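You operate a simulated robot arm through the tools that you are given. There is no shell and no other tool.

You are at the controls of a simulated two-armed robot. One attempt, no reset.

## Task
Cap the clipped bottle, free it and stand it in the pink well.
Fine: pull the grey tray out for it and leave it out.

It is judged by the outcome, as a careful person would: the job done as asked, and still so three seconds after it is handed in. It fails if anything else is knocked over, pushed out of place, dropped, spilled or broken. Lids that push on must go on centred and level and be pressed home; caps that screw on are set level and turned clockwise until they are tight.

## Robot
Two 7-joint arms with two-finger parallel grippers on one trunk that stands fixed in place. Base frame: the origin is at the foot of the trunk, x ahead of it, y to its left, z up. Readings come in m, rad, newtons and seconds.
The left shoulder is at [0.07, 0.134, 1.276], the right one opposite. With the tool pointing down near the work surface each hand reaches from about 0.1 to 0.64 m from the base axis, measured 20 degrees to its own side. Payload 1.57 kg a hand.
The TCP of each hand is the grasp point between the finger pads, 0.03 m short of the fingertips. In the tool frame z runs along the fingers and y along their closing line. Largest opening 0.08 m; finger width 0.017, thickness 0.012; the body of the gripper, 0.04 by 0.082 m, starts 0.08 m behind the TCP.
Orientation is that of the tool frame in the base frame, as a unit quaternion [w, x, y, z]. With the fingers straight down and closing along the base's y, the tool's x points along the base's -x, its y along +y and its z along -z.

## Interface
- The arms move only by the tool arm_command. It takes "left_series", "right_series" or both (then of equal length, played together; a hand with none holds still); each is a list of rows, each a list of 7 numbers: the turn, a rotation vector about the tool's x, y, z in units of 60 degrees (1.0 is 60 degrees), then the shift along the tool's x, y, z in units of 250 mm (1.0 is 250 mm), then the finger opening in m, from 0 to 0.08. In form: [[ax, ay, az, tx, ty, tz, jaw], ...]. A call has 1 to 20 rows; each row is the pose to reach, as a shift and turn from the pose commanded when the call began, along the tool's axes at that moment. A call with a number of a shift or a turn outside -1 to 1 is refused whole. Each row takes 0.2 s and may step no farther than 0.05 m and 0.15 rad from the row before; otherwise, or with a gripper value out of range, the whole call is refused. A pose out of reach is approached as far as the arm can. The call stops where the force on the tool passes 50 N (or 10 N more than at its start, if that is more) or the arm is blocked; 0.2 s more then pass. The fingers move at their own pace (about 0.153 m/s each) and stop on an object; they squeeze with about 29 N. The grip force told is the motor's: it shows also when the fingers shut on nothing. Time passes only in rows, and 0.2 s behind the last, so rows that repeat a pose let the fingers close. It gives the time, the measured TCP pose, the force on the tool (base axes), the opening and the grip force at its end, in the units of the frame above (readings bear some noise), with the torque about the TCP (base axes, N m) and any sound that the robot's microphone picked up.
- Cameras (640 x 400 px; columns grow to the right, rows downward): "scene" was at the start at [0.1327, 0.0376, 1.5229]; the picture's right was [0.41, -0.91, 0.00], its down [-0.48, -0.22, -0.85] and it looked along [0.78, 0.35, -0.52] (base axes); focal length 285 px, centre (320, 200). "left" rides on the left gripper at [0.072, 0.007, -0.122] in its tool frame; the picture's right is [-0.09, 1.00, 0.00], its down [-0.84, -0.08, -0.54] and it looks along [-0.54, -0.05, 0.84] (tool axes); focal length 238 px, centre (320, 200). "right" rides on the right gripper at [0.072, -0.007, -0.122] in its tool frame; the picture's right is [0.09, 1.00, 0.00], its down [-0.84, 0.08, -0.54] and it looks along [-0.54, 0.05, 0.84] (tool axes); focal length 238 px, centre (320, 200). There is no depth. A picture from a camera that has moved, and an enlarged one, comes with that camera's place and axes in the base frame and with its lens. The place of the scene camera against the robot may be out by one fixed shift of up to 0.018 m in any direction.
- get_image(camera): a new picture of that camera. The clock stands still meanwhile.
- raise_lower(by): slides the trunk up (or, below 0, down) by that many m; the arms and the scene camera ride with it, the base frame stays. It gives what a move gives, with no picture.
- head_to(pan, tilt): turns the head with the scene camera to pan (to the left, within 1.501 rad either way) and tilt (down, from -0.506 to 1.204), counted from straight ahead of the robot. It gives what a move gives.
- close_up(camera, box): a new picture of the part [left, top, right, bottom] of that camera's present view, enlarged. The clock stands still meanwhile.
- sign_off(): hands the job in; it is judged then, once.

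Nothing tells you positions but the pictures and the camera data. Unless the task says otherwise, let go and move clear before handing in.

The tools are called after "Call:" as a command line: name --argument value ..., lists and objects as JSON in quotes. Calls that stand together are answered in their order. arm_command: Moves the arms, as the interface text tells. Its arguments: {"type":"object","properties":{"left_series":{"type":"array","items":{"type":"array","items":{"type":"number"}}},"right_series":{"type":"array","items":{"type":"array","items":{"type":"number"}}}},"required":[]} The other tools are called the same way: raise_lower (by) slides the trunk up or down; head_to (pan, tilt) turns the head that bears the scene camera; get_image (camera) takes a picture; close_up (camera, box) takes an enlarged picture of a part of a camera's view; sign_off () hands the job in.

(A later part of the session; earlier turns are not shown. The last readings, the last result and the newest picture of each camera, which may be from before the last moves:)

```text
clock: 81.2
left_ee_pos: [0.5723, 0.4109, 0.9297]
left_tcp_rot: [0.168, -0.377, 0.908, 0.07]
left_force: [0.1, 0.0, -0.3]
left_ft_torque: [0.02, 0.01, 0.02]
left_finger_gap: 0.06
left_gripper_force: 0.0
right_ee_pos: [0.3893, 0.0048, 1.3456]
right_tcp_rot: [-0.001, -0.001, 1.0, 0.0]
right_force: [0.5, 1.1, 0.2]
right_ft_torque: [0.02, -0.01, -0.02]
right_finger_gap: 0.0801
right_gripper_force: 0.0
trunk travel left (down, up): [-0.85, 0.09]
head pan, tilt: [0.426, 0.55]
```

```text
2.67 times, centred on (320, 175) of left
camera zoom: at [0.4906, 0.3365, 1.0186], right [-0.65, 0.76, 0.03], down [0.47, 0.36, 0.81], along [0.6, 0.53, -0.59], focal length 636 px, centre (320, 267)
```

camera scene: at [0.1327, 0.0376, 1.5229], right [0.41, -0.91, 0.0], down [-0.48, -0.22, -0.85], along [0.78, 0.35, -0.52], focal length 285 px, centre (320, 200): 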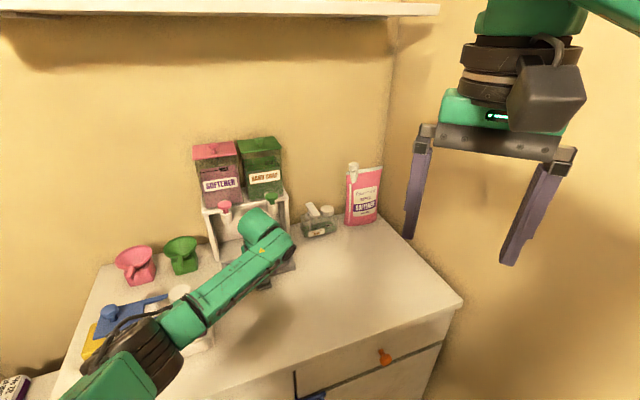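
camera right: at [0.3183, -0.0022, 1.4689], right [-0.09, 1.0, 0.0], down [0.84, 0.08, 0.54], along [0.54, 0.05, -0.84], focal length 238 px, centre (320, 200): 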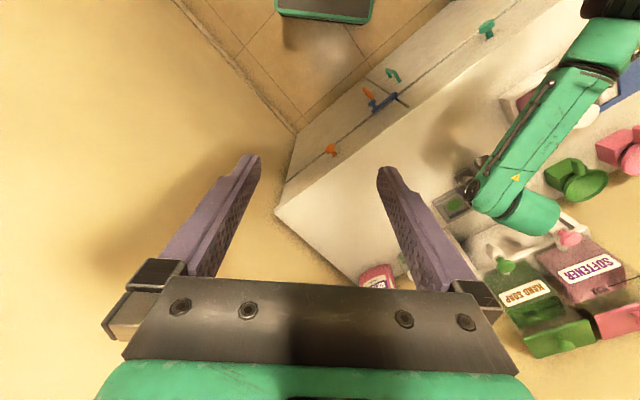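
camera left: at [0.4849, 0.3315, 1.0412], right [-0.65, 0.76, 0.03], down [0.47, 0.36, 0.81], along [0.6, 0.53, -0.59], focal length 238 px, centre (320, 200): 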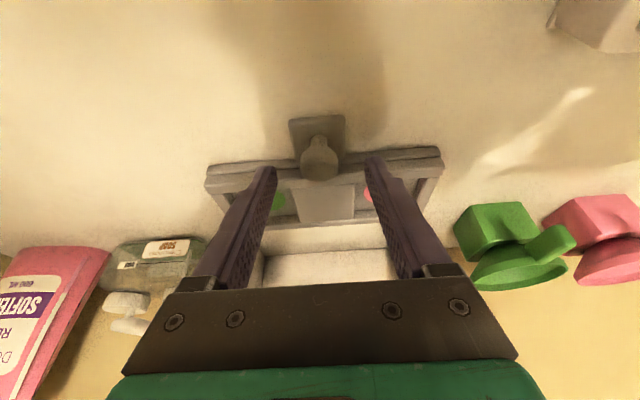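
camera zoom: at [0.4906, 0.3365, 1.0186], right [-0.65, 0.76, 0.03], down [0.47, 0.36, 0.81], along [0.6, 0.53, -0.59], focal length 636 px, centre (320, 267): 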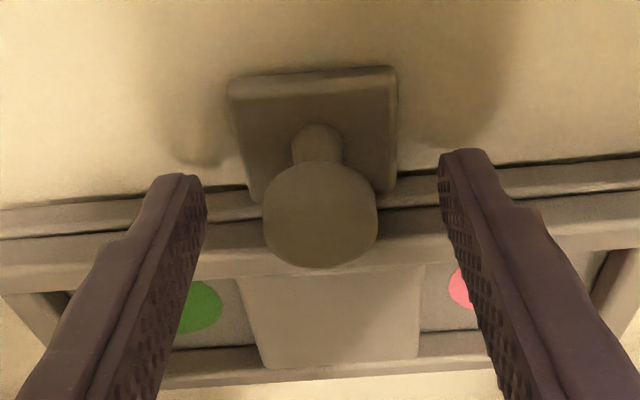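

The knob's head sits squarely between the pads. I'm closing.

Call:
arm_command --left_series '[[0, 0, 0, 0, 0, 0, 0.04], [0, 0, 0, 0, 0, 0, 0.02], [0, 0, 0, 0, 0, 0, 0.015], [0, 0, 0, 0, 0, 0, 0.015]]'

Call:
close_up --camera "left" --box '[220, 100, 420, 250]'

```text
clock: 82.2
left_ee_pos: [0.5735, 0.4099, 0.9308]
left_tcp_rot: [0.168, -0.378, 0.908, 0.069]
left_force: [-0.4, 0.9, -0.6]
left_ft_torque: [0.02, -0.03, 0.01]
left_finger_gap: 0.0269
left_gripper_force: 37.7
right_ee_pos: [0.3897, 0.0046, 1.3457]
right_tcp_rot: [0.0, 0.0, 1.0, 0.0]
right_force: [0.4, 0.3, 0.6]
right_ft_torque: [0.04, 0.02, 0.01]
right_finger_gap: 0.08
right_gripper_force: 0.1
trunk travel left (down, up): [-0.85, 0.09]
head pan, tilt: [0.426, 0.55]
```

```text
2.67 times, centred on (320, 175) of left
camera zoom: at [0.4909, 0.3364, 1.0184], right [-0.65, 0.76, 0.03], down [0.47, 0.36, 0.81], along [0.6, 0.53, -0.59], focal length 636 px, centre (320, 267)
```

zoom: 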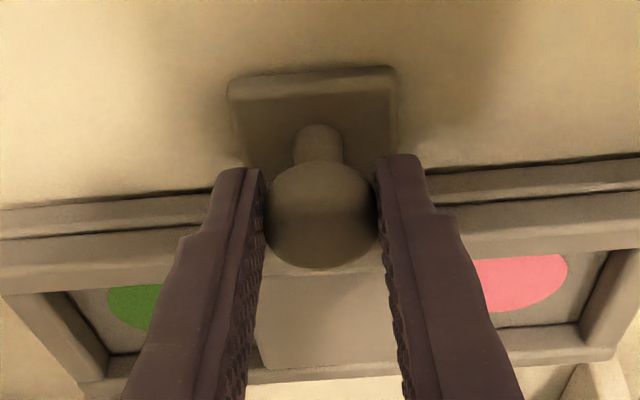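

The knob is gripped. I'll pull the tray straight out, 40 mm to start, watching the force.

Call:
arm_command --left_series '[[0, 0, 0, 0.0374, 0, -0.0143, 0.015], [0, 0, 0, 0.0747, 0, -0.0286, 0.015], [0, 0, 0, 0.1121, 0, -0.043, 0.015], [0, 0, 0, 0.1494, 0, -0.0573, 0.015], [0, 0, 0, 0.1494, 0, -0.0573, 0.015]]'

Call:
get_image --camera "left"

Call:
get_image --camera "scene"

```text
clock: 83.4
left_ee_pos: [0.5436, 0.3821, 0.931]
left_tcp_rot: [0.166, -0.378, 0.908, 0.069]
left_force: [-1.4, 1.3, -5.8]
left_ft_torque: [0.58, -0.3, 0.02]
left_finger_gap: 0.0273
left_gripper_force: 37.6
right_ee_pos: [0.3902, 0.0053, 1.3458]
right_tcp_rot: [0.0, 0.0, 1.0, -0.001]
right_force: [0.1, 0.5, -0.2]
right_ft_torque: [0.01, 0.01, 0.03]
right_finger_gap: 0.0799
right_gripper_force: 0.1
trunk travel left (down, up): [-0.85, 0.09]
head pan, tilt: [0.426, 0.55]
```

```text
taken
camera left: at [0.4626, 0.3079, 1.0189], right [-0.65, 0.76, 0.03], down [0.47, 0.36, 0.8], along [0.6, 0.53, -0.59], focal length 238 px, centre (320, 200)
```

left: 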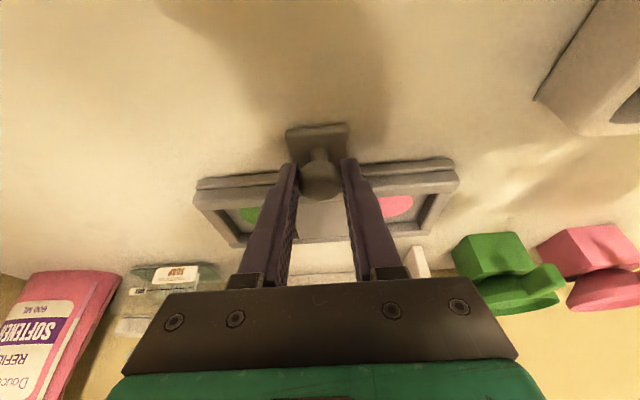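

```text
taken
camera scene: at [0.1334, 0.0389, 1.5227], right [0.41, -0.91, 0.0], down [-0.48, -0.22, -0.85], along [0.78, 0.35, -0.52], focal length 285 px, centre (320, 200)
```

scene: 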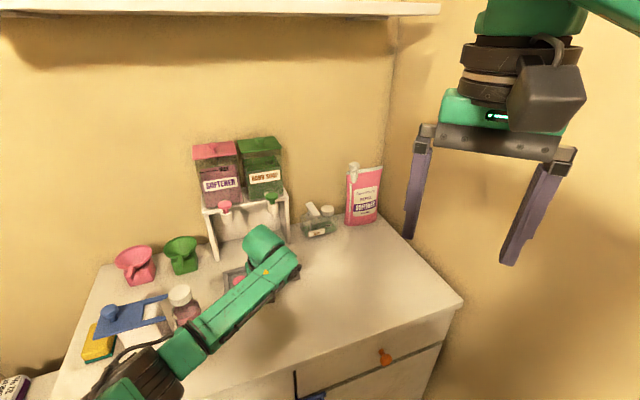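

The tray slides smoothly. I'll pull another 40 mm, easing 1 mm downward.

Call:
arm_command --left_series '[[0, 0, 0, 0.0388, 0, -0.0106, 0.015], [0, 0, 0, 0.0761, 0, -0.0249, 0.015], [0, 0, 0, 0.1135, 0, -0.0393, 0.015], [0, 0, 0, 0.1508, 0, -0.0536, 0.015], [0, 0, 0, 0.1508, 0, -0.0536, 0.015]]'

Call:
get_image --camera "left"

Call:
get_image --camera "scene"

```text
clock: 84.6
left_ee_pos: [0.5165, 0.3533, 0.9303]
left_tcp_rot: [0.17, -0.378, 0.907, 0.07]
left_force: [-4.1, 5.2, 3.2]
left_ft_torque: [-0.01, 0.14, 0.15]
left_finger_gap: 0.0275
left_gripper_force: 37.8
right_ee_pos: [0.3874, 0.0055, 1.3465]
right_tcp_rot: [0.002, 0.0, 1.0, 0.0]
right_force: [0.1, 0.7, 0.6]
right_ft_torque: [-0.01, -0.02, -0.01]
right_finger_gap: 0.0801
right_gripper_force: 0.1
trunk travel left (down, up): [-0.85, 0.09]
head pan, tilt: [0.426, 0.55]
```

```text
taken
camera left: at [0.4345, 0.2802, 1.0182], right [-0.65, 0.76, 0.03], down [0.47, 0.36, 0.81], along [0.6, 0.53, -0.59], focal length 238 px, centre (320, 200)
```

left: 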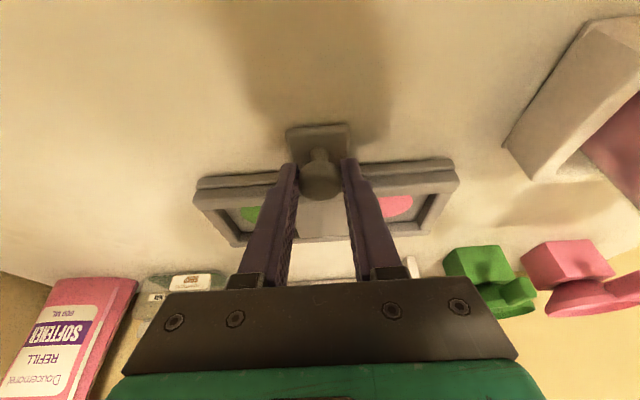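

```text
taken
camera scene: at [0.1305, 0.0386, 1.5231], right [0.41, -0.91, 0.0], down [-0.48, -0.22, -0.85], along [0.78, 0.35, -0.52], focal length 285 px, centre (320, 200)
```

scene: 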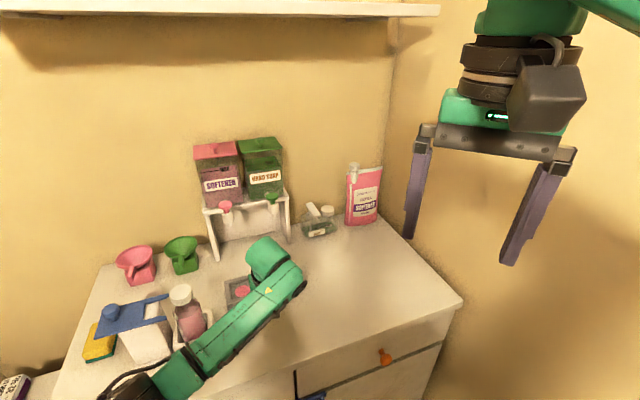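

The tray is guided on a slide and is out 80 mm. I'll correct slightly sideways and pull up to 30 mm more, stopping if it resists.

Call:
arm_command --left_series '[[0, 0, 0, 0.02, 0.003, -0.008, 0.015], [0, 0, 0, 0.045, 0.004, -0.017, 0.015], [0, 0, 0, 0.07, 0.005, -0.0265, 0.015], [0, 0, 0, 0.095, 0.006, -0.036, 0.015], [0, 0, 0, 0.112, 0.006, -0.043, 0.015], [0, 0, 0, 0.112, 0.006, -0.043, 0.015]]'

Call:
get_image --camera "left"

Call:
get_image --camera "scene"

```text
clock: 86.0
left_ee_pos: [0.4953, 0.3323, 0.9292]
left_tcp_rot: [0.169, -0.377, 0.908, 0.069]
left_force: [3.4, -2.4, 4.3]
left_ft_torque: [0.52, -0.54, -0.11]
left_finger_gap: 0.0272
left_gripper_force: 37.8
right_ee_pos: [0.3897, 0.0028, 1.3457]
right_tcp_rot: [0.0, 0.0, 1.0, 0.0]
right_force: [-0.3, -0.5, 1.1]
right_ft_torque: [0.0, 0.0, 0.0]
right_finger_gap: 0.08
right_gripper_force: 0.1
trunk travel left (down, up): [-0.85, 0.09]
head pan, tilt: [0.426, 0.55]
```

```text
taken
camera left: at [0.4122, 0.2578, 1.0184], right [-0.64, 0.76, 0.03], down [0.47, 0.36, 0.81], along [0.6, 0.53, -0.59], focal length 238 px, centre (320, 200)
```

left: 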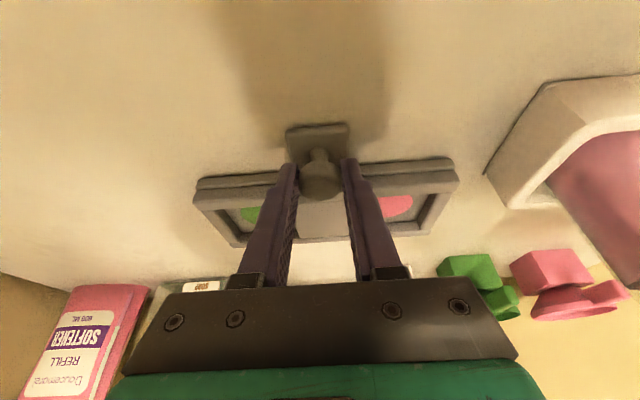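

```text
taken
camera scene: at [0.1325, 0.036, 1.5229], right [0.41, -0.91, 0.0], down [-0.48, -0.21, -0.85], along [0.78, 0.35, -0.52], focal length 285 px, centre (320, 200)
```

scene: 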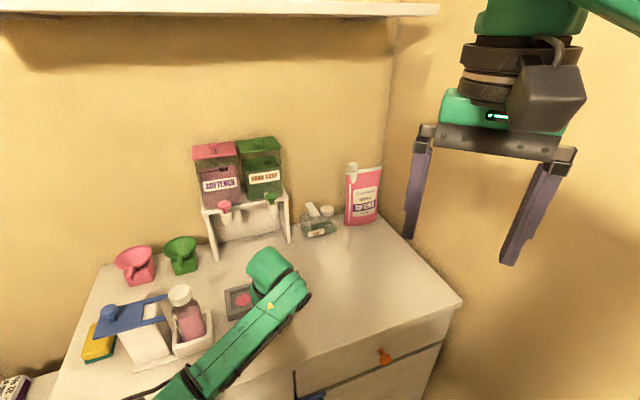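

The tray is out 110 mm, which is well clear of the spout. I'll release the knob and back off along the fingers.

Call:
arm_command --left_series '[[0, 0, 0, 0, 0, 0, 0.04], [0, 0, 0, 0, 0, 0, 0.06], [0, 0, 0, 0, 0, -0.1, 0.06], [0, 0, 0, 0, 0, -0.25, 0.06], [0, 0, 0, 0, 0, -0.4, 0.06], [0, 0, 0, 0, 0, -0.55, 0.06], [0, 0, 0, 0, 0, -0.65, 0.06]]'

Call:
get_image --camera "left"

Call:
get_image --camera "scene"

Call:
get_image --camera "right"

```text
clock: 87.6
left_ee_pos: [0.4537, 0.2956, 1.0822]
left_tcp_rot: [0.168, -0.377, 0.908, 0.071]
left_force: [0.4, 0.2, 0.5]
left_ft_torque: [-0.02, 0.0, 0.03]
left_finger_gap: 0.0601
left_gripper_force: 0.2
right_ee_pos: [0.3887, 0.0044, 1.3459]
right_tcp_rot: [0.0, 0.0, 1.0, 0.0]
right_force: [-0.3, 0.7, 0.0]
right_ft_torque: [0.03, 0.01, 0.02]
right_finger_gap: 0.0801
right_gripper_force: 0.0
trunk travel left (down, up): [-0.85, 0.09]
head pan, tilt: [0.426, 0.55]
```

```text
taken
camera left: at [0.3716, 0.2218, 1.1701], right [-0.65, 0.76, 0.03], down [0.47, 0.36, 0.81], along [0.6, 0.54, -0.59], focal length 238 px, centre (320, 200)
```

left: 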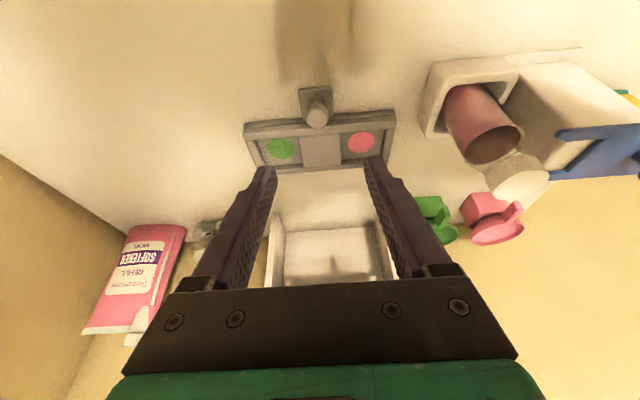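

```text
taken
camera scene: at [0.132, 0.0372, 1.5229], right [0.41, -0.91, 0.0], down [-0.48, -0.22, -0.85], along [0.78, 0.35, -0.52], focal length 285 px, centre (320, 200)
```

scene: 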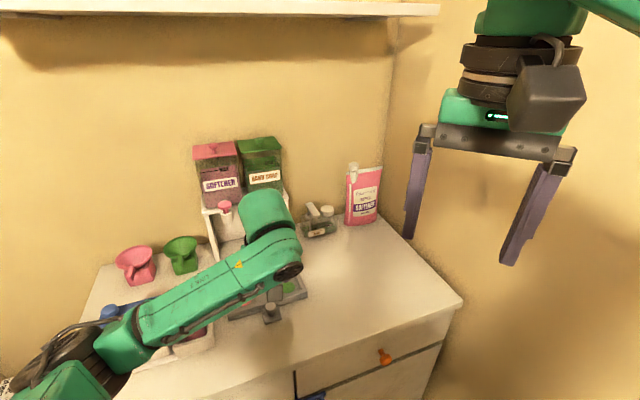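

```text
taken
camera right: at [0.3177, -0.0025, 1.469], right [-0.09, 1.0, 0.0], down [0.84, 0.08, 0.54], along [0.54, 0.05, -0.84], focal length 238 px, centre (320, 200)
```

right: 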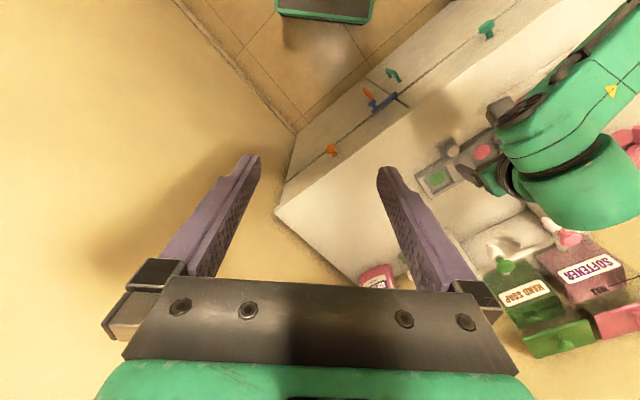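

The tray is out, with the pink well now near (0.504, 0.430). I'll level the hand, rise and swing back over the bottle with the fingers set across the clip direction.

Call:
arm_command --left_series '[[0, 0.06, 0, -0.02, 0, -0.06, 0.08], [0, 0.12, 0, -0.04, 0, -0.12, 0.08], [0, 0.18, 0, -0.06, 0, -0.17, 0.08], [0, 0.24, 0, -0.08, 0, -0.22, 0.08], [0, 0.3, 0, -0.09, 0, -0.25, 0.08], [0, 0.35, 0, -0.1, 0, -0.262, 0.08]]'

Call:
arm_command --left_series '[[0, 0, 0.12, -0.02, 0.055, 0, 0.08], [0, 0, 0.24, -0.045, 0.11, 0, 0.08], [0, 0, 0.36, -0.07, 0.17, 0, 0.08], [0, 0, 0.48, -0.09, 0.23, 0, 0.08], [0, 0, 0.6, -0.115, 0.29, 0, 0.08], [0, 0, 0.75, -0.139, 0.353, 0, 0.08]]'

Call:
arm_command --left_series '[[0, 0, 0.12, 0.025, 0.055, 0, 0.08], [0, 0, 0.24, 0.05, 0.11, 0, 0.08], [0, 0, 0.36, 0.075, 0.17, 0, 0.08], [0, 0, 0.48, 0.1, 0.23, 0, 0.08], [0, 0, 0.6, 0.125, 0.29, 0, 0.08], [0, 0, 0.75, 0.152, 0.348, 0, 0.08], [0, 0, 0.75, 0.152, 0.348, 0, 0.08]]'

Call:
get_image --camera "left"

Call:
close_up --camera "scene" --box '[100, 230, 320, 370]'

```text
clock: 89.0
left_ee_pos: [0.4529, 0.2949, 1.1516]
left_tcp_rot: [-0.001, -0.383, 0.924, -0.001]
left_force: [-0.7, -1.0, 0.3]
left_ft_torque: [0.01, 0.0, -0.04]
left_finger_gap: 0.0801
left_gripper_force: 0.1
right_ee_pos: [0.3905, 0.0047, 1.3468]
right_tcp_rot: [0.0, 0.0, 1.0, 0.0]
right_force: [-0.5, -0.6, -0.3]
right_ft_torque: [-0.03, -0.02, 0.01]
right_finger_gap: 0.0798
right_gripper_force: 0.1
trunk travel left (down, up): [-0.85, 0.09]
head pan, tilt: [0.426, 0.55]
```

```text
refused: row 6 steps farther than a row can; nothing moved
```

```text
refused: row 6 steps farther than a row can; nothing moved
```

```text
taken
camera left: at [0.399, 0.2483, 1.2729], right [-0.64, 0.77, 0.0], down [0.65, 0.54, 0.54], along [0.42, 0.34, -0.84], focal length 238 px, centre (320, 200)
```

left: 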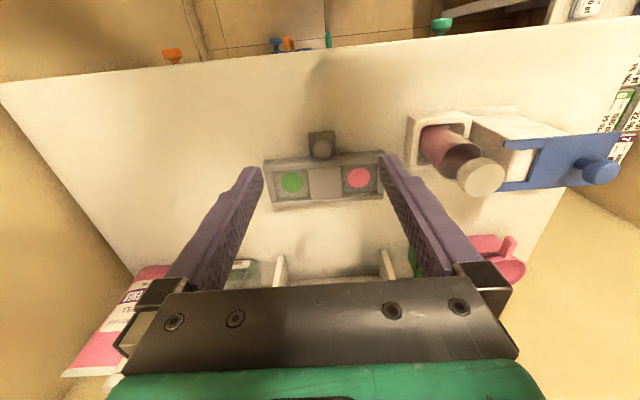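

```text
2.86 times, centred on (210, 300) of scene
camera zoom: at [0.1331, 0.0374, 1.5228], right [0.41, -0.91, 0.0], down [-0.48, -0.22, -0.85], along [0.78, 0.35, -0.52], focal length 814 px, centre (634, -86)
```

zoom: 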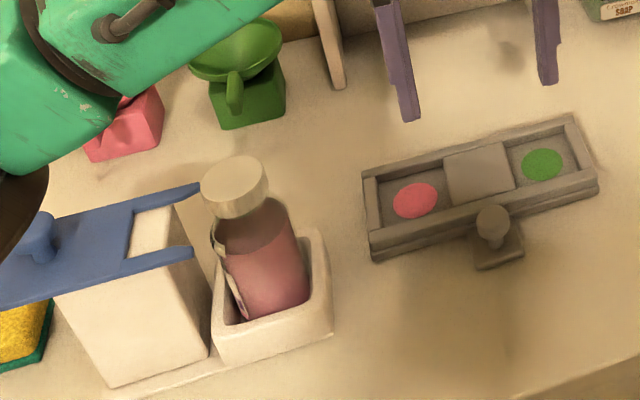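

The moves were refused for too large a last step, and nothing moved. I'll redo them with smaller steps.

Call:
arm_command --left_series '[[0, 0, 0.12, -0.02, 0.055, 0, 0.08], [0, 0, 0.24, -0.045, 0.11, 0, 0.08], [0, 0, 0.36, -0.07, 0.17, 0, 0.08], [0, 0, 0.48, -0.09, 0.23, 0, 0.08], [0, 0, 0.6, -0.115, 0.29, 0, 0.08], [0, 0, 0.7, -0.13, 0.33, 0, 0.08], [0, 0, 0.75, -0.139, 0.353, 0, 0.08]]'

Call:
arm_command --left_series '[[0, 0, 0.12, 0.025, 0.055, 0, 0.08], [0, 0, 0.24, 0.05, 0.11, 0, 0.08], [0, 0, 0.36, 0.075, 0.17, 0, 0.08], [0, 0, 0.48, 0.1, 0.23, 0, 0.08], [0, 0, 0.6, 0.125, 0.29, 0, 0.08], [0, 0, 0.7, 0.145, 0.33, 0, 0.08], [0, 0, 0.75, 0.152, 0.348, 0, 0.08], [0, 0, 0.75, 0.152, 0.348, 0, 0.08]]'

Call:
get_image --camera "left"

Call:
get_image --camera "scene"

```text
clock: 90.6
left_ee_pos: [0.4147, 0.3809, 1.151]
left_tcp_rot: [0.0, 0.0, 1.0, -0.001]
left_force: [-0.4, -0.5, 0.6]
left_ft_torque: [0.03, -0.01, -0.03]
left_finger_gap: 0.0799
left_gripper_force: 0.1
right_ee_pos: [0.3892, 0.0034, 1.3462]
right_tcp_rot: [0.0, 0.0, 1.0, 0.001]
right_force: [0.0, 0.0, 0.4]
right_ft_torque: [0.0, 0.01, 0.02]
right_finger_gap: 0.0798
right_gripper_force: 0.0
trunk travel left (down, up): [-0.85, 0.09]
head pan, tilt: [0.426, 0.55]
```

```text
clock: 92.4
left_ee_pos: [0.3782, 0.4672, 1.1523]
left_tcp_rot: [0.0, 0.382, 0.924, -0.001]
left_force: [0.3, 0.2, 0.0]
left_ft_torque: [0.02, 0.0, 0.02]
left_finger_gap: 0.0799
left_gripper_force: 0.1
right_ee_pos: [0.3912, 0.0034, 1.3456]
right_tcp_rot: [-0.001, 0.0, 1.0, 0.0]
right_force: [-0.4, -0.2, 0.1]
right_ft_torque: [-0.01, -0.02, 0.01]
right_finger_gap: 0.08
right_gripper_force: 0.1
trunk travel left (down, up): [-0.85, 0.09]
head pan, tilt: [0.426, 0.55]
```

```text
taken
camera left: at [0.3326, 0.5224, 1.2743], right [0.77, 0.64, 0.0], down [0.54, -0.64, 0.54], along [0.35, -0.42, -0.84], focal length 238 px, centre (320, 200)
```

left: 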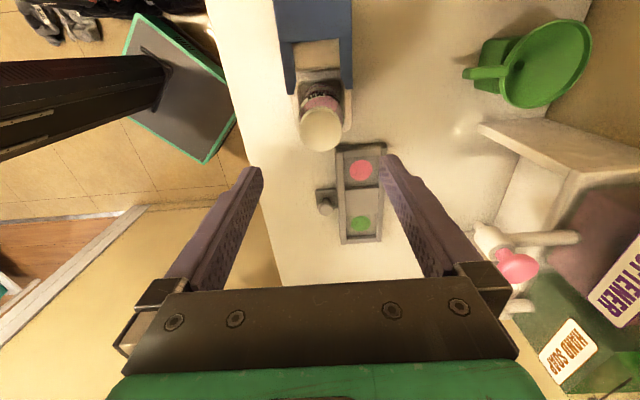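

```text
taken
camera scene: at [0.1328, 0.0376, 1.5228], right [0.41, -0.91, 0.0], down [-0.48, -0.22, -0.85], along [0.78, 0.35, -0.52], focal length 285 px, centre (320, 200)
```

scene: 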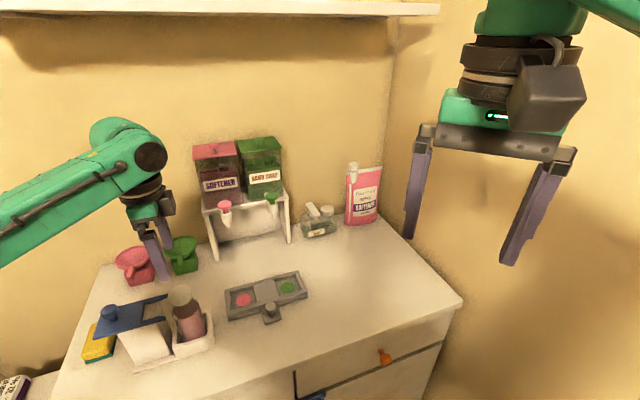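

The cap is nearly centred below the hand. I'm zooming in to check whether the bottle leans, and measuring the pink well.

Call:
close_up --camera "left" --box '[270, 60, 390, 160]'

Call:
close_up --camera "left" --box '[310, 130, 400, 250]'

Call:
close_up --camera "scene" --box '[140, 270, 240, 370]'

Call:
close_up --camera "scene" --box '[210, 265, 320, 330]'

Call:
close_up --camera "right" --box '[420, 60, 600, 210]'

```text
4.00 times, centred on (330, 110) of left
camera zoom: at [0.3326, 0.5224, 1.2743], right [0.77, 0.64, 0.0], down [0.54, -0.64, 0.54], along [0.35, -0.42, -0.84], focal length 953 px, centre (280, 560)
```

zoom: 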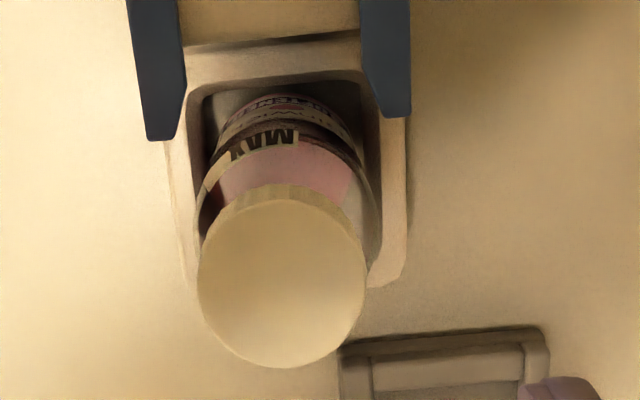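

```text
3.33 times, centred on (355, 190) of left
camera zoom: at [0.3326, 0.5224, 1.2743], right [0.77, 0.64, 0.0], down [0.54, -0.64, 0.54], along [0.35, -0.42, -0.84], focal length 794 px, centre (203, 233)
```

zoom: 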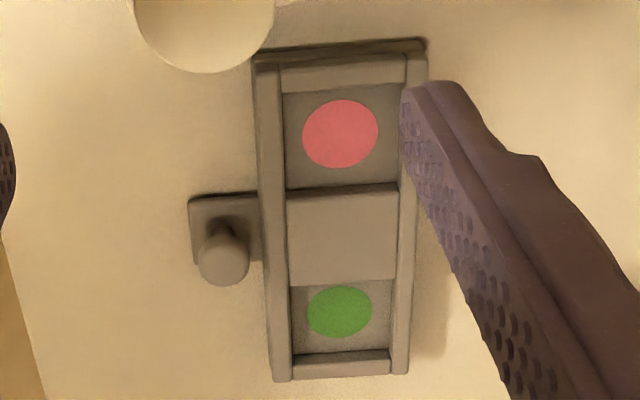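

```text
4.00 times, centred on (190, 320) of scene
camera zoom: at [0.1328, 0.0376, 1.5228], right [0.41, -0.91, 0.0], down [-0.48, -0.22, -0.85], along [0.78, 0.35, -0.52], focal length 1139 px, centre (840, -280)
```

zoom: 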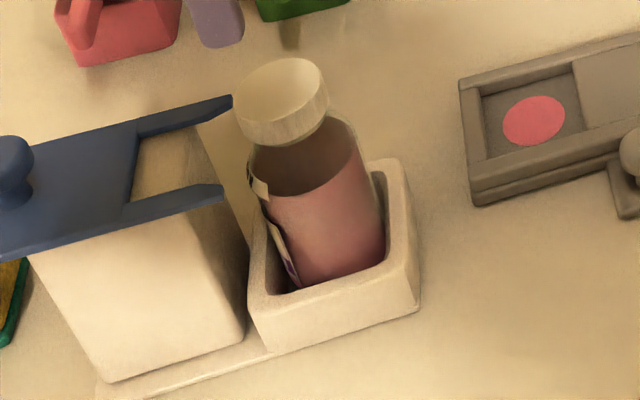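

```text
5.82 times, centred on (265, 298) of scene
camera zoom: at [0.1328, 0.0376, 1.5228], right [0.41, -0.91, 0.0], down [-0.48, -0.22, -0.85], along [0.78, 0.35, -0.52], focal length 1657 px, centre (640, -367)
```

zoom: 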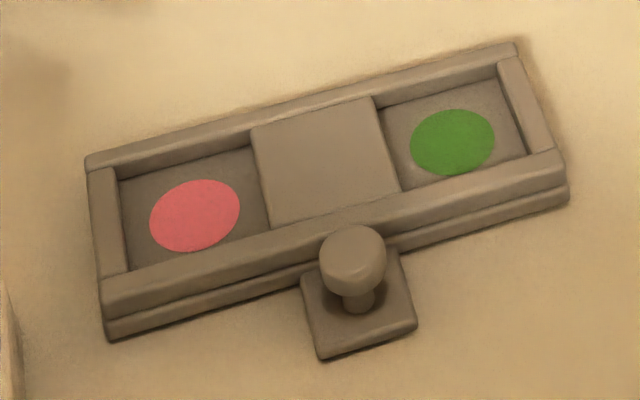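

```text
2.67 times, centred on (510, 135) of right
camera zoom: at [0.3184, -0.0021, 1.4689], right [-0.09, 1.0, 0.0], down [0.84, 0.08, 0.54], along [0.54, 0.05, -0.84], focal length 636 px, centre (-187, 373)
```

zoom: 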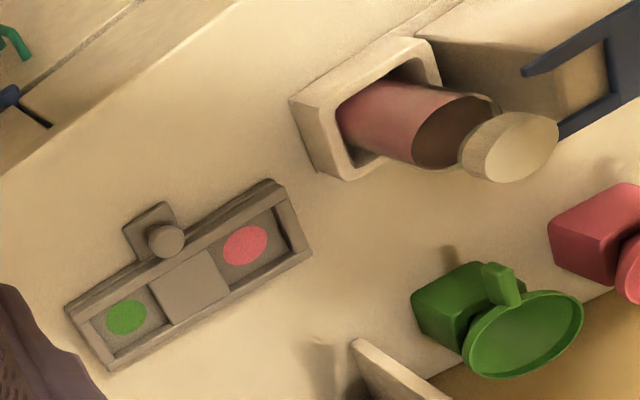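

The bottle is about 51 mm wide and the pink well about 55 by 62 mm, so it fits with little slack. The prongs are 32 mm away from where the fingers will go. I'll lower so the fingers straddle the cap and check alignment.

Call:
arm_command --left_series '[[0, 0, 0, 0.006, 0.006, 0.1, 0.08], [0, 0, 0, 0.006, 0.006, 0.2, 0.08], [0, 0, 0, 0.006, 0.006, 0.3, 0.08], [0, 0, 0, 0.006, 0.006, 0.36, 0.08], [0, 0, 0, 0.006, 0.006, 0.36, 0.08]]'

Call:
close_up --camera "left" --box '[220, 60, 420, 240]'

Call:
close_up --camera "scene" --box '[120, 230, 240, 350]'

Call:
close_up --camera "right" --box '[500, 40, 640, 150]'

```text
clock: 93.6
left_ee_pos: [0.3789, 0.4695, 1.0592]
left_tcp_rot: [0.0, 0.382, 0.924, 0.0]
left_force: [-0.8, 0.4, 0.2]
left_ft_torque: [0.01, 0.01, 0.01]
left_finger_gap: 0.0802
left_gripper_force: 0.0
right_ee_pos: [0.3891, 0.0032, 1.3451]
right_tcp_rot: [0.0, 0.0, 1.0, 0.0]
right_force: [0.1, -0.1, 0.2]
right_ft_torque: [-0.01, 0.0, 0.02]
right_finger_gap: 0.08
right_gripper_force: 0.0
trunk travel left (down, up): [-0.85, 0.09]
head pan, tilt: [0.426, 0.55]
```

```text
2.22 times, centred on (320, 150) of left
camera zoom: at [0.3327, 0.5245, 1.182], right [0.77, 0.64, 0.0], down [0.54, -0.64, 0.54], along [0.35, -0.42, -0.84], focal length 530 px, centre (320, 311)
```

zoom: 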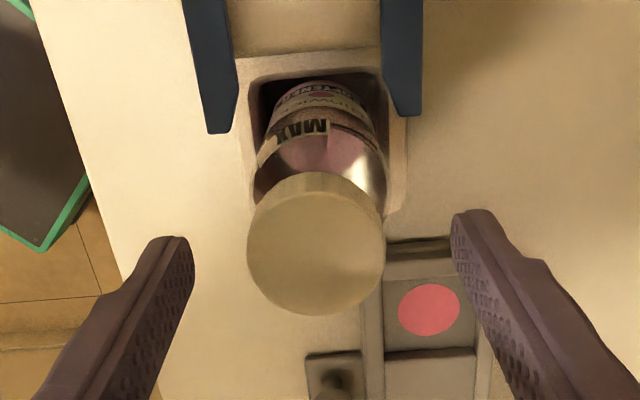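

```text
3.33 times, centred on (180, 290) of scene
camera zoom: at [0.1327, 0.0376, 1.5229], right [0.41, -0.91, 0.0], down [-0.48, -0.22, -0.85], along [0.78, 0.35, -0.52], focal length 949 px, centre (787, -100)
```

zoom: 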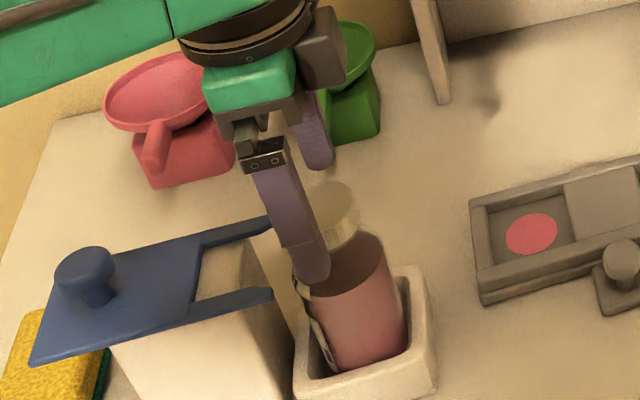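

```text
3.64 times, centred on (570, 95) of right
camera zoom: at [0.3184, -0.0022, 1.4689], right [-0.09, 1.0, 0.0], down [0.84, 0.08, 0.54], along [0.54, 0.05, -0.84], focal length 867 px, centre (-589, 582)
```

zoom: 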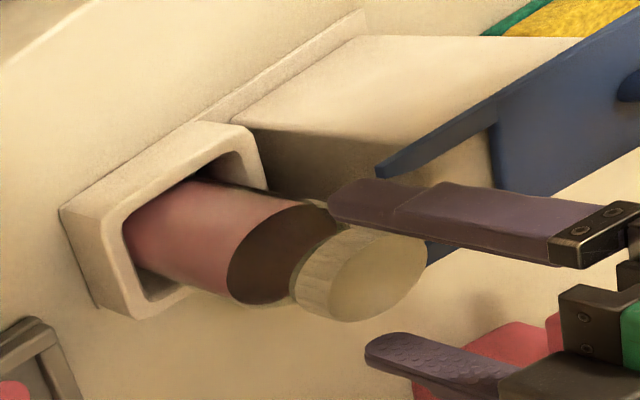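

Well centred across the fingers, with the cap 3 mm toward the clip side. I'll trim that and lower to grip the body below the shoulder.

Call:
arm_command --left_series '[[0, 0, 0, 0.01, -0.003, 0.06, 0.08], [0, 0, 0, 0.01, -0.003, 0.12, 0.08], [0, 0, 0, 0.01, -0.003, 0.18, 0.08], [0, 0, 0, 0.01, -0.003, 0.24, 0.08], [0, 0, 0, 0.01, -0.003, 0.276, 0.08], [0, 0, 0, 0.01, -0.003, 0.276, 0.08]]'

Call:
close_up --camera "scene" --box '[120, 230, 240, 350]'

Call:
close_up --camera "right" --box '[500, 40, 640, 150]'

Call:
get_image --camera "left"

```text
clock: 95.0
left_ee_pos: [0.3752, 0.4718, 0.9912]
left_tcp_rot: [0.001, 0.382, 0.924, -0.001]
left_force: [0.0, -0.3, 0.0]
left_ft_torque: [-0.01, -0.01, -0.02]
left_finger_gap: 0.0801
left_gripper_force: 0.2
right_ee_pos: [0.39, 0.0039, 1.3457]
right_tcp_rot: [0.0, 0.0, 1.0, 0.0]
right_force: [0.7, -0.6, 0.5]
right_ft_torque: [0.02, 0.03, 0.0]
right_finger_gap: 0.08
right_gripper_force: 0.1
trunk travel left (down, up): [-0.85, 0.09]
head pan, tilt: [0.426, 0.55]
```

```text
3.33 times, centred on (180, 290) of scene
camera zoom: at [0.1325, 0.0374, 1.5229], right [0.41, -0.91, 0.0], down [-0.48, -0.22, -0.85], along [0.78, 0.35, -0.52], focal length 949 px, centre (787, -100)
```

zoom: 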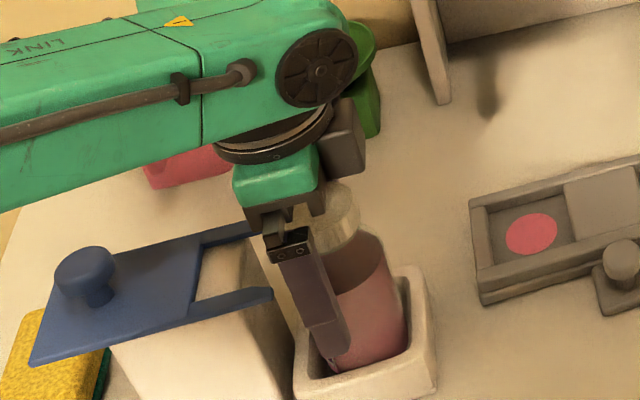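

```text
3.64 times, centred on (570, 95) of right
camera zoom: at [0.3182, -0.0024, 1.469], right [-0.09, 1.0, 0.0], down [0.84, 0.08, 0.54], along [0.54, 0.05, -0.84], focal length 867 px, centre (-589, 582)
```

zoom: 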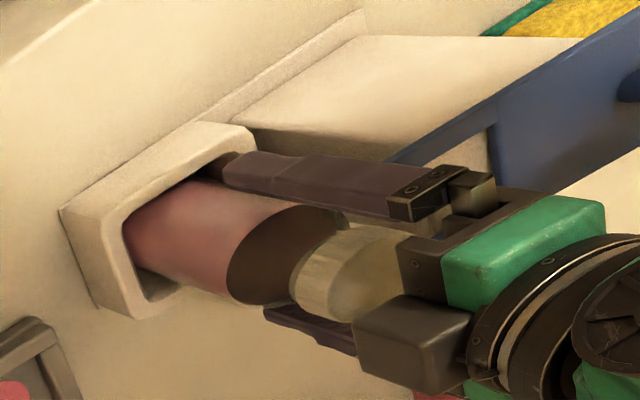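

```text
taken
camera left: at [0.3288, 0.5275, 1.1132], right [0.77, 0.64, 0.0], down [0.54, -0.64, 0.54], along [0.35, -0.42, -0.84], focal length 238 px, centre (320, 200)
```

left: 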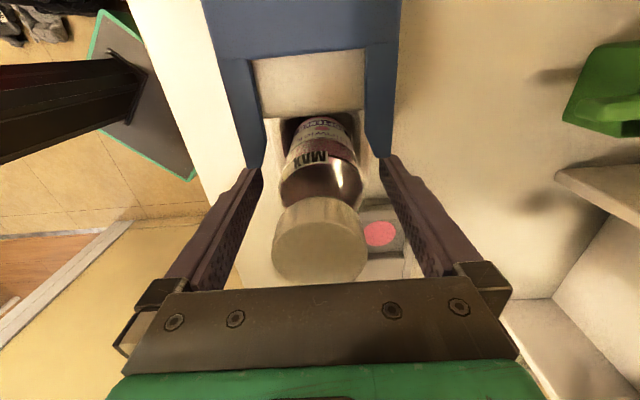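

The fingers are either side of the body and clear of everything. I'm closing gently.

Call:
arm_command --left_series '[[0, 0, 0, 0, 0, 0, 0.07], [0, 0, 0, 0, 0, 0, 0.06], [0, 0, 0, 0, 0, 0, 0.055], [0, 0, 0, 0, 0, 0, 0.05], [0, 0, 0, 0, 0, 0, 0.045], [0, 0, 0, 0, 0, 0, 0.04], [0, 0, 0, 0, 0, 0, 0.04]]'

Call:
get_image --camera "left"

Call:
close_up --camera "right" --box '[500, 40, 640, 150]'

```text
clock: 96.6
left_ee_pos: [0.3746, 0.4739, 0.9925]
left_tcp_rot: [0.001, 0.382, 0.924, -0.001]
left_force: [0.8, 0.7, 0.2]
left_ft_torque: [0.08, -0.07, 0.0]
left_finger_gap: 0.0536
left_gripper_force: 28.9
right_ee_pos: [0.3907, 0.0046, 1.3459]
right_tcp_rot: [0.0, 0.0, 1.0, 0.001]
right_force: [-0.4, 0.2, 0.1]
right_ft_torque: [0.02, 0.02, 0.01]
right_finger_gap: 0.0804
right_gripper_force: 0.1
trunk travel left (down, up): [-0.85, 0.09]
head pan, tilt: [0.426, 0.55]
```

```text
taken
camera left: at [0.3291, 0.5278, 1.1133], right [0.77, 0.64, 0.0], down [0.54, -0.64, 0.54], along [0.35, -0.42, -0.84], focal length 238 px, centre (320, 200)
```

left: 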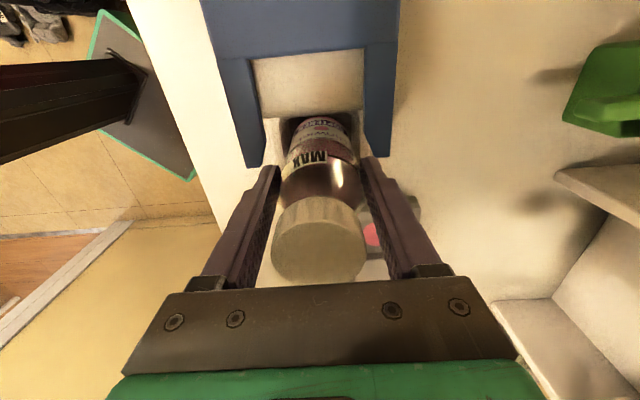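

```text
3.64 times, centred on (570, 95) of right
camera zoom: at [0.3185, -0.0021, 1.4689], right [-0.09, 1.0, 0.0], down [0.84, 0.08, 0.54], along [0.54, 0.05, -0.84], focal length 867 px, centre (-589, 582)
```

zoom: 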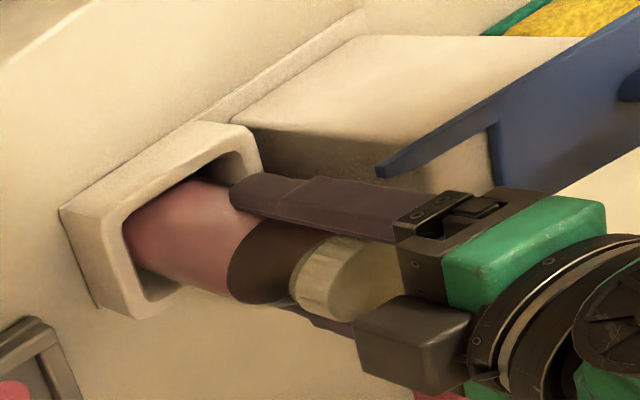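

The bottle body is gripped at 53.6 mm. I'll lift it straight up slowly.

Call:
arm_command --left_series '[[0, 0, 0, 0, 0, -0.03, 0.04], [0, 0, 0, 0, 0, -0.06, 0.04], [0, 0, 0, 0, 0, -0.1, 0.04], [0, 0, 0, 0, 0, -0.1, 0.04]]'

Call:
close_up --camera "right" --box '[500, 40, 640, 150]'

Call:
close_up --camera "scene" --box '[120, 230, 240, 350]'

```text
clock: 97.6
left_ee_pos: [0.3755, 0.4728, 1.0156]
left_tcp_rot: [0.0, 0.382, 0.924, -0.001]
left_force: [-4.5, 2.6, -2.8]
left_ft_torque: [0.26, 0.32, -0.03]
left_finger_gap: 0.0537
left_gripper_force: 28.9
right_ee_pos: [0.3913, 0.0059, 1.3465]
right_tcp_rot: [0.0, 0.0, 1.0, -0.001]
right_force: [0.6, 0.5, 0.0]
right_ft_torque: [-0.01, -0.02, 0.01]
right_finger_gap: 0.08
right_gripper_force: 0.0
trunk travel left (down, up): [-0.85, 0.09]
head pan, tilt: [0.426, 0.55]
```

```text
3.64 times, centred on (570, 95) of right
camera zoom: at [0.3181, -0.0007, 1.4689], right [-0.09, 1.0, 0.0], down [0.84, 0.08, 0.54], along [0.54, 0.05, -0.84], focal length 867 px, centre (-589, 582)
```

zoom: 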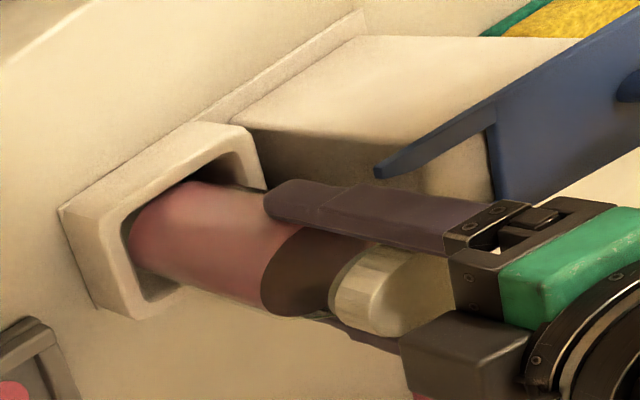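

```text
3.33 times, centred on (180, 290) of scene
camera zoom: at [0.1324, 0.0391, 1.5228], right [0.41, -0.91, 0.0], down [-0.48, -0.22, -0.85], along [0.78, 0.35, -0.52], focal length 949 px, centre (787, -100)
```

zoom: 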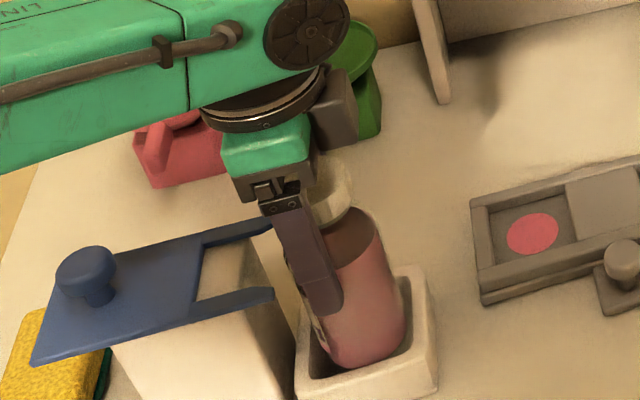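

The bottle is rising, leaning lightly on the pocket wall. I'll continue straight up until it is clear.

Call:
arm_command --left_series '[[0, 0, 0, 0, 0, -0.05, 0.04], [0, 0, 0, 0, 0, -0.1, 0.04], [0, 0, 0, 0, 0, -0.15, 0.04], [0, 0, 0, 0, 0, -0.2, 0.04], [0, 0, 0, 0, 0, -0.25, 0.04], [0, 0, 0, 0, 0, -0.3, 0.04], [0, 0, 0, 0, 0, -0.32, 0.04], [0, 0, 0, 0, 0, -0.32, 0.04]]'

Call:
close_up --camera "right" --box '[480, 40, 640, 160]'

Call:
close_up --camera "scene" --box '[100, 190, 260, 350]'

Call:
get_image --camera "left"

```text
clock: 99.4
left_ee_pos: [0.3775, 0.4713, 1.0962]
left_tcp_rot: [0.0, 0.382, 0.924, -0.002]
left_force: [0.0, -0.8, -2.5]
left_ft_torque: [-0.02, -0.04, 0.02]
left_finger_gap: 0.0536
left_gripper_force: 28.9
right_ee_pos: [0.3904, 0.0047, 1.3461]
right_tcp_rot: [0.001, 0.0, 1.0, 0.0]
right_force: [0.2, -0.4, 0.2]
right_ft_torque: [-0.01, 0.02, 0.01]
right_finger_gap: 0.08
right_gripper_force: 0.0
trunk travel left (down, up): [-0.85, 0.09]
head pan, tilt: [0.426, 0.55]
```

```text
3.33 times, centred on (560, 100) of right
camera zoom: at [0.3189, -0.0017, 1.4688], right [-0.09, 1.0, 0.0], down [0.84, 0.08, 0.54], along [0.54, 0.05, -0.84], focal length 794 px, centre (-480, 533)
```

zoom: 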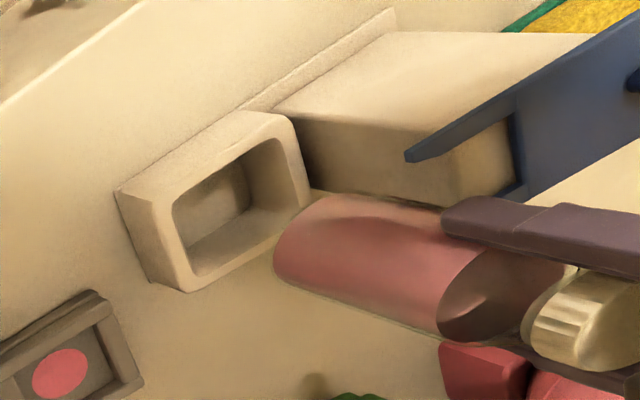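

```text
2.50 times, centred on (180, 270) of scene
camera zoom: at [0.1332, 0.038, 1.5228], right [0.41, -0.91, 0.0], down [-0.48, -0.22, -0.85], along [0.78, 0.35, -0.52], focal length 712 px, centre (670, 25)
```

zoom: 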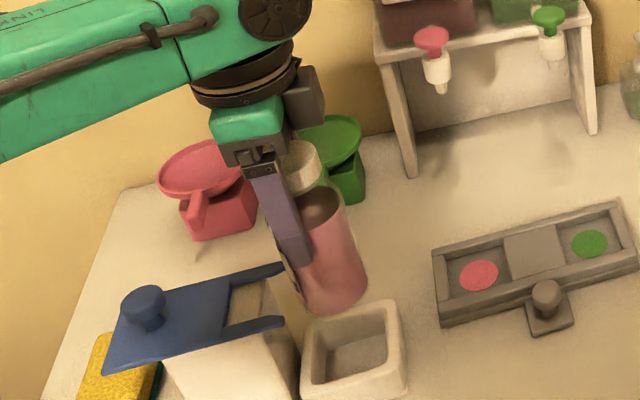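

```text
taken
camera left: at [0.3315, 0.5267, 1.2185], right [0.77, 0.64, 0.0], down [0.54, -0.64, 0.54], along [0.35, -0.42, -0.84], focal length 238 px, centre (320, 200)
```

left: 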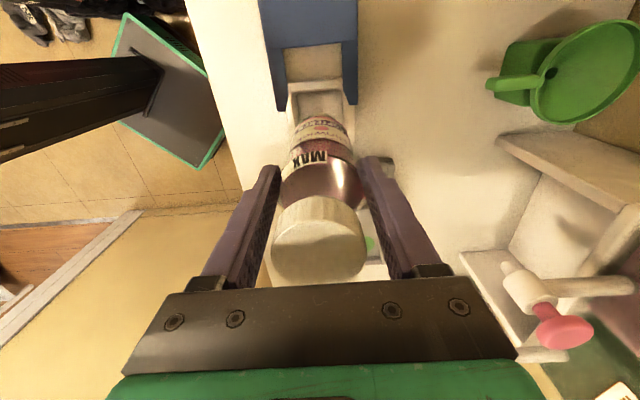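

The bottle is clear of the caddy, and the cap is staying on. Before moving on I'll check its tilt in the hand.

Call:
close_up --camera "left" --box '[250, 90, 390, 290]'

Call:
close_up --camera "scene" --box '[160, 230, 220, 320]'

Call:
close_up --camera "right" --box '[540, 80, 640, 150]'

```text
2.00 times, centred on (320, 190) of left
camera zoom: at [0.3315, 0.5267, 1.2185], right [0.77, 0.64, 0.0], down [0.54, -0.64, 0.54], along [0.35, -0.42, -0.84], focal length 477 px, centre (320, 220)
```

zoom: 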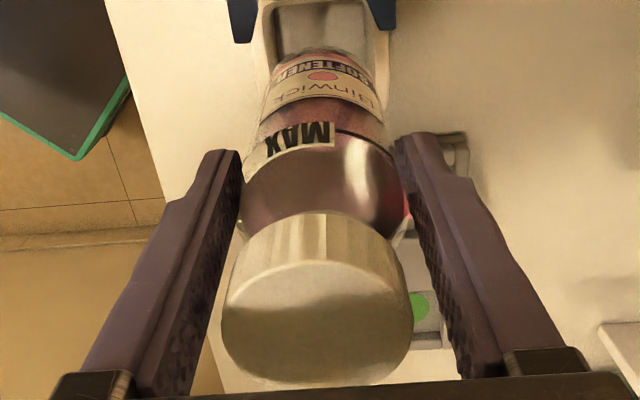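

```text
4.44 times, centred on (190, 275) of scene
camera zoom: at [0.1332, 0.038, 1.5228], right [0.41, -0.91, 0.0], down [-0.48, -0.22, -0.85], along [0.78, 0.35, -0.52], focal length 1266 px, centre (898, -133)
```

zoom: 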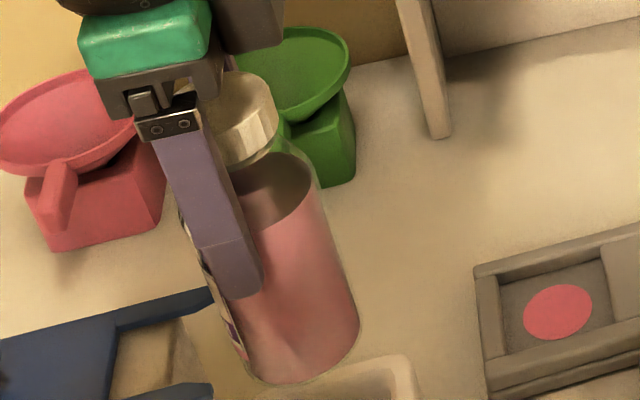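

```text
5.71 times, centred on (590, 115) of right
camera zoom: at [0.3189, -0.0017, 1.4688], right [-0.09, 1.0, 0.0], down [0.84, 0.08, 0.54], along [0.54, 0.05, -0.84], focal length 1362 px, centre (-1223, 686)
```

zoom: 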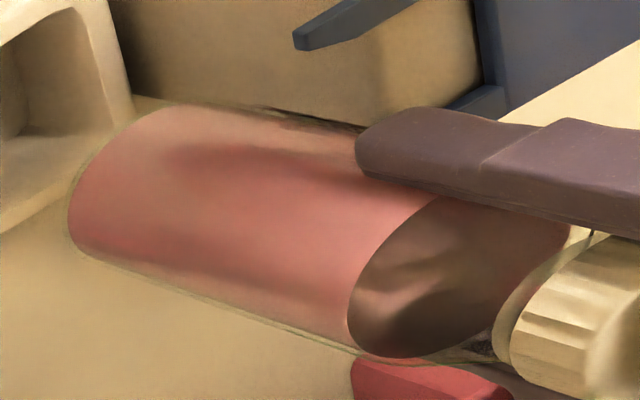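

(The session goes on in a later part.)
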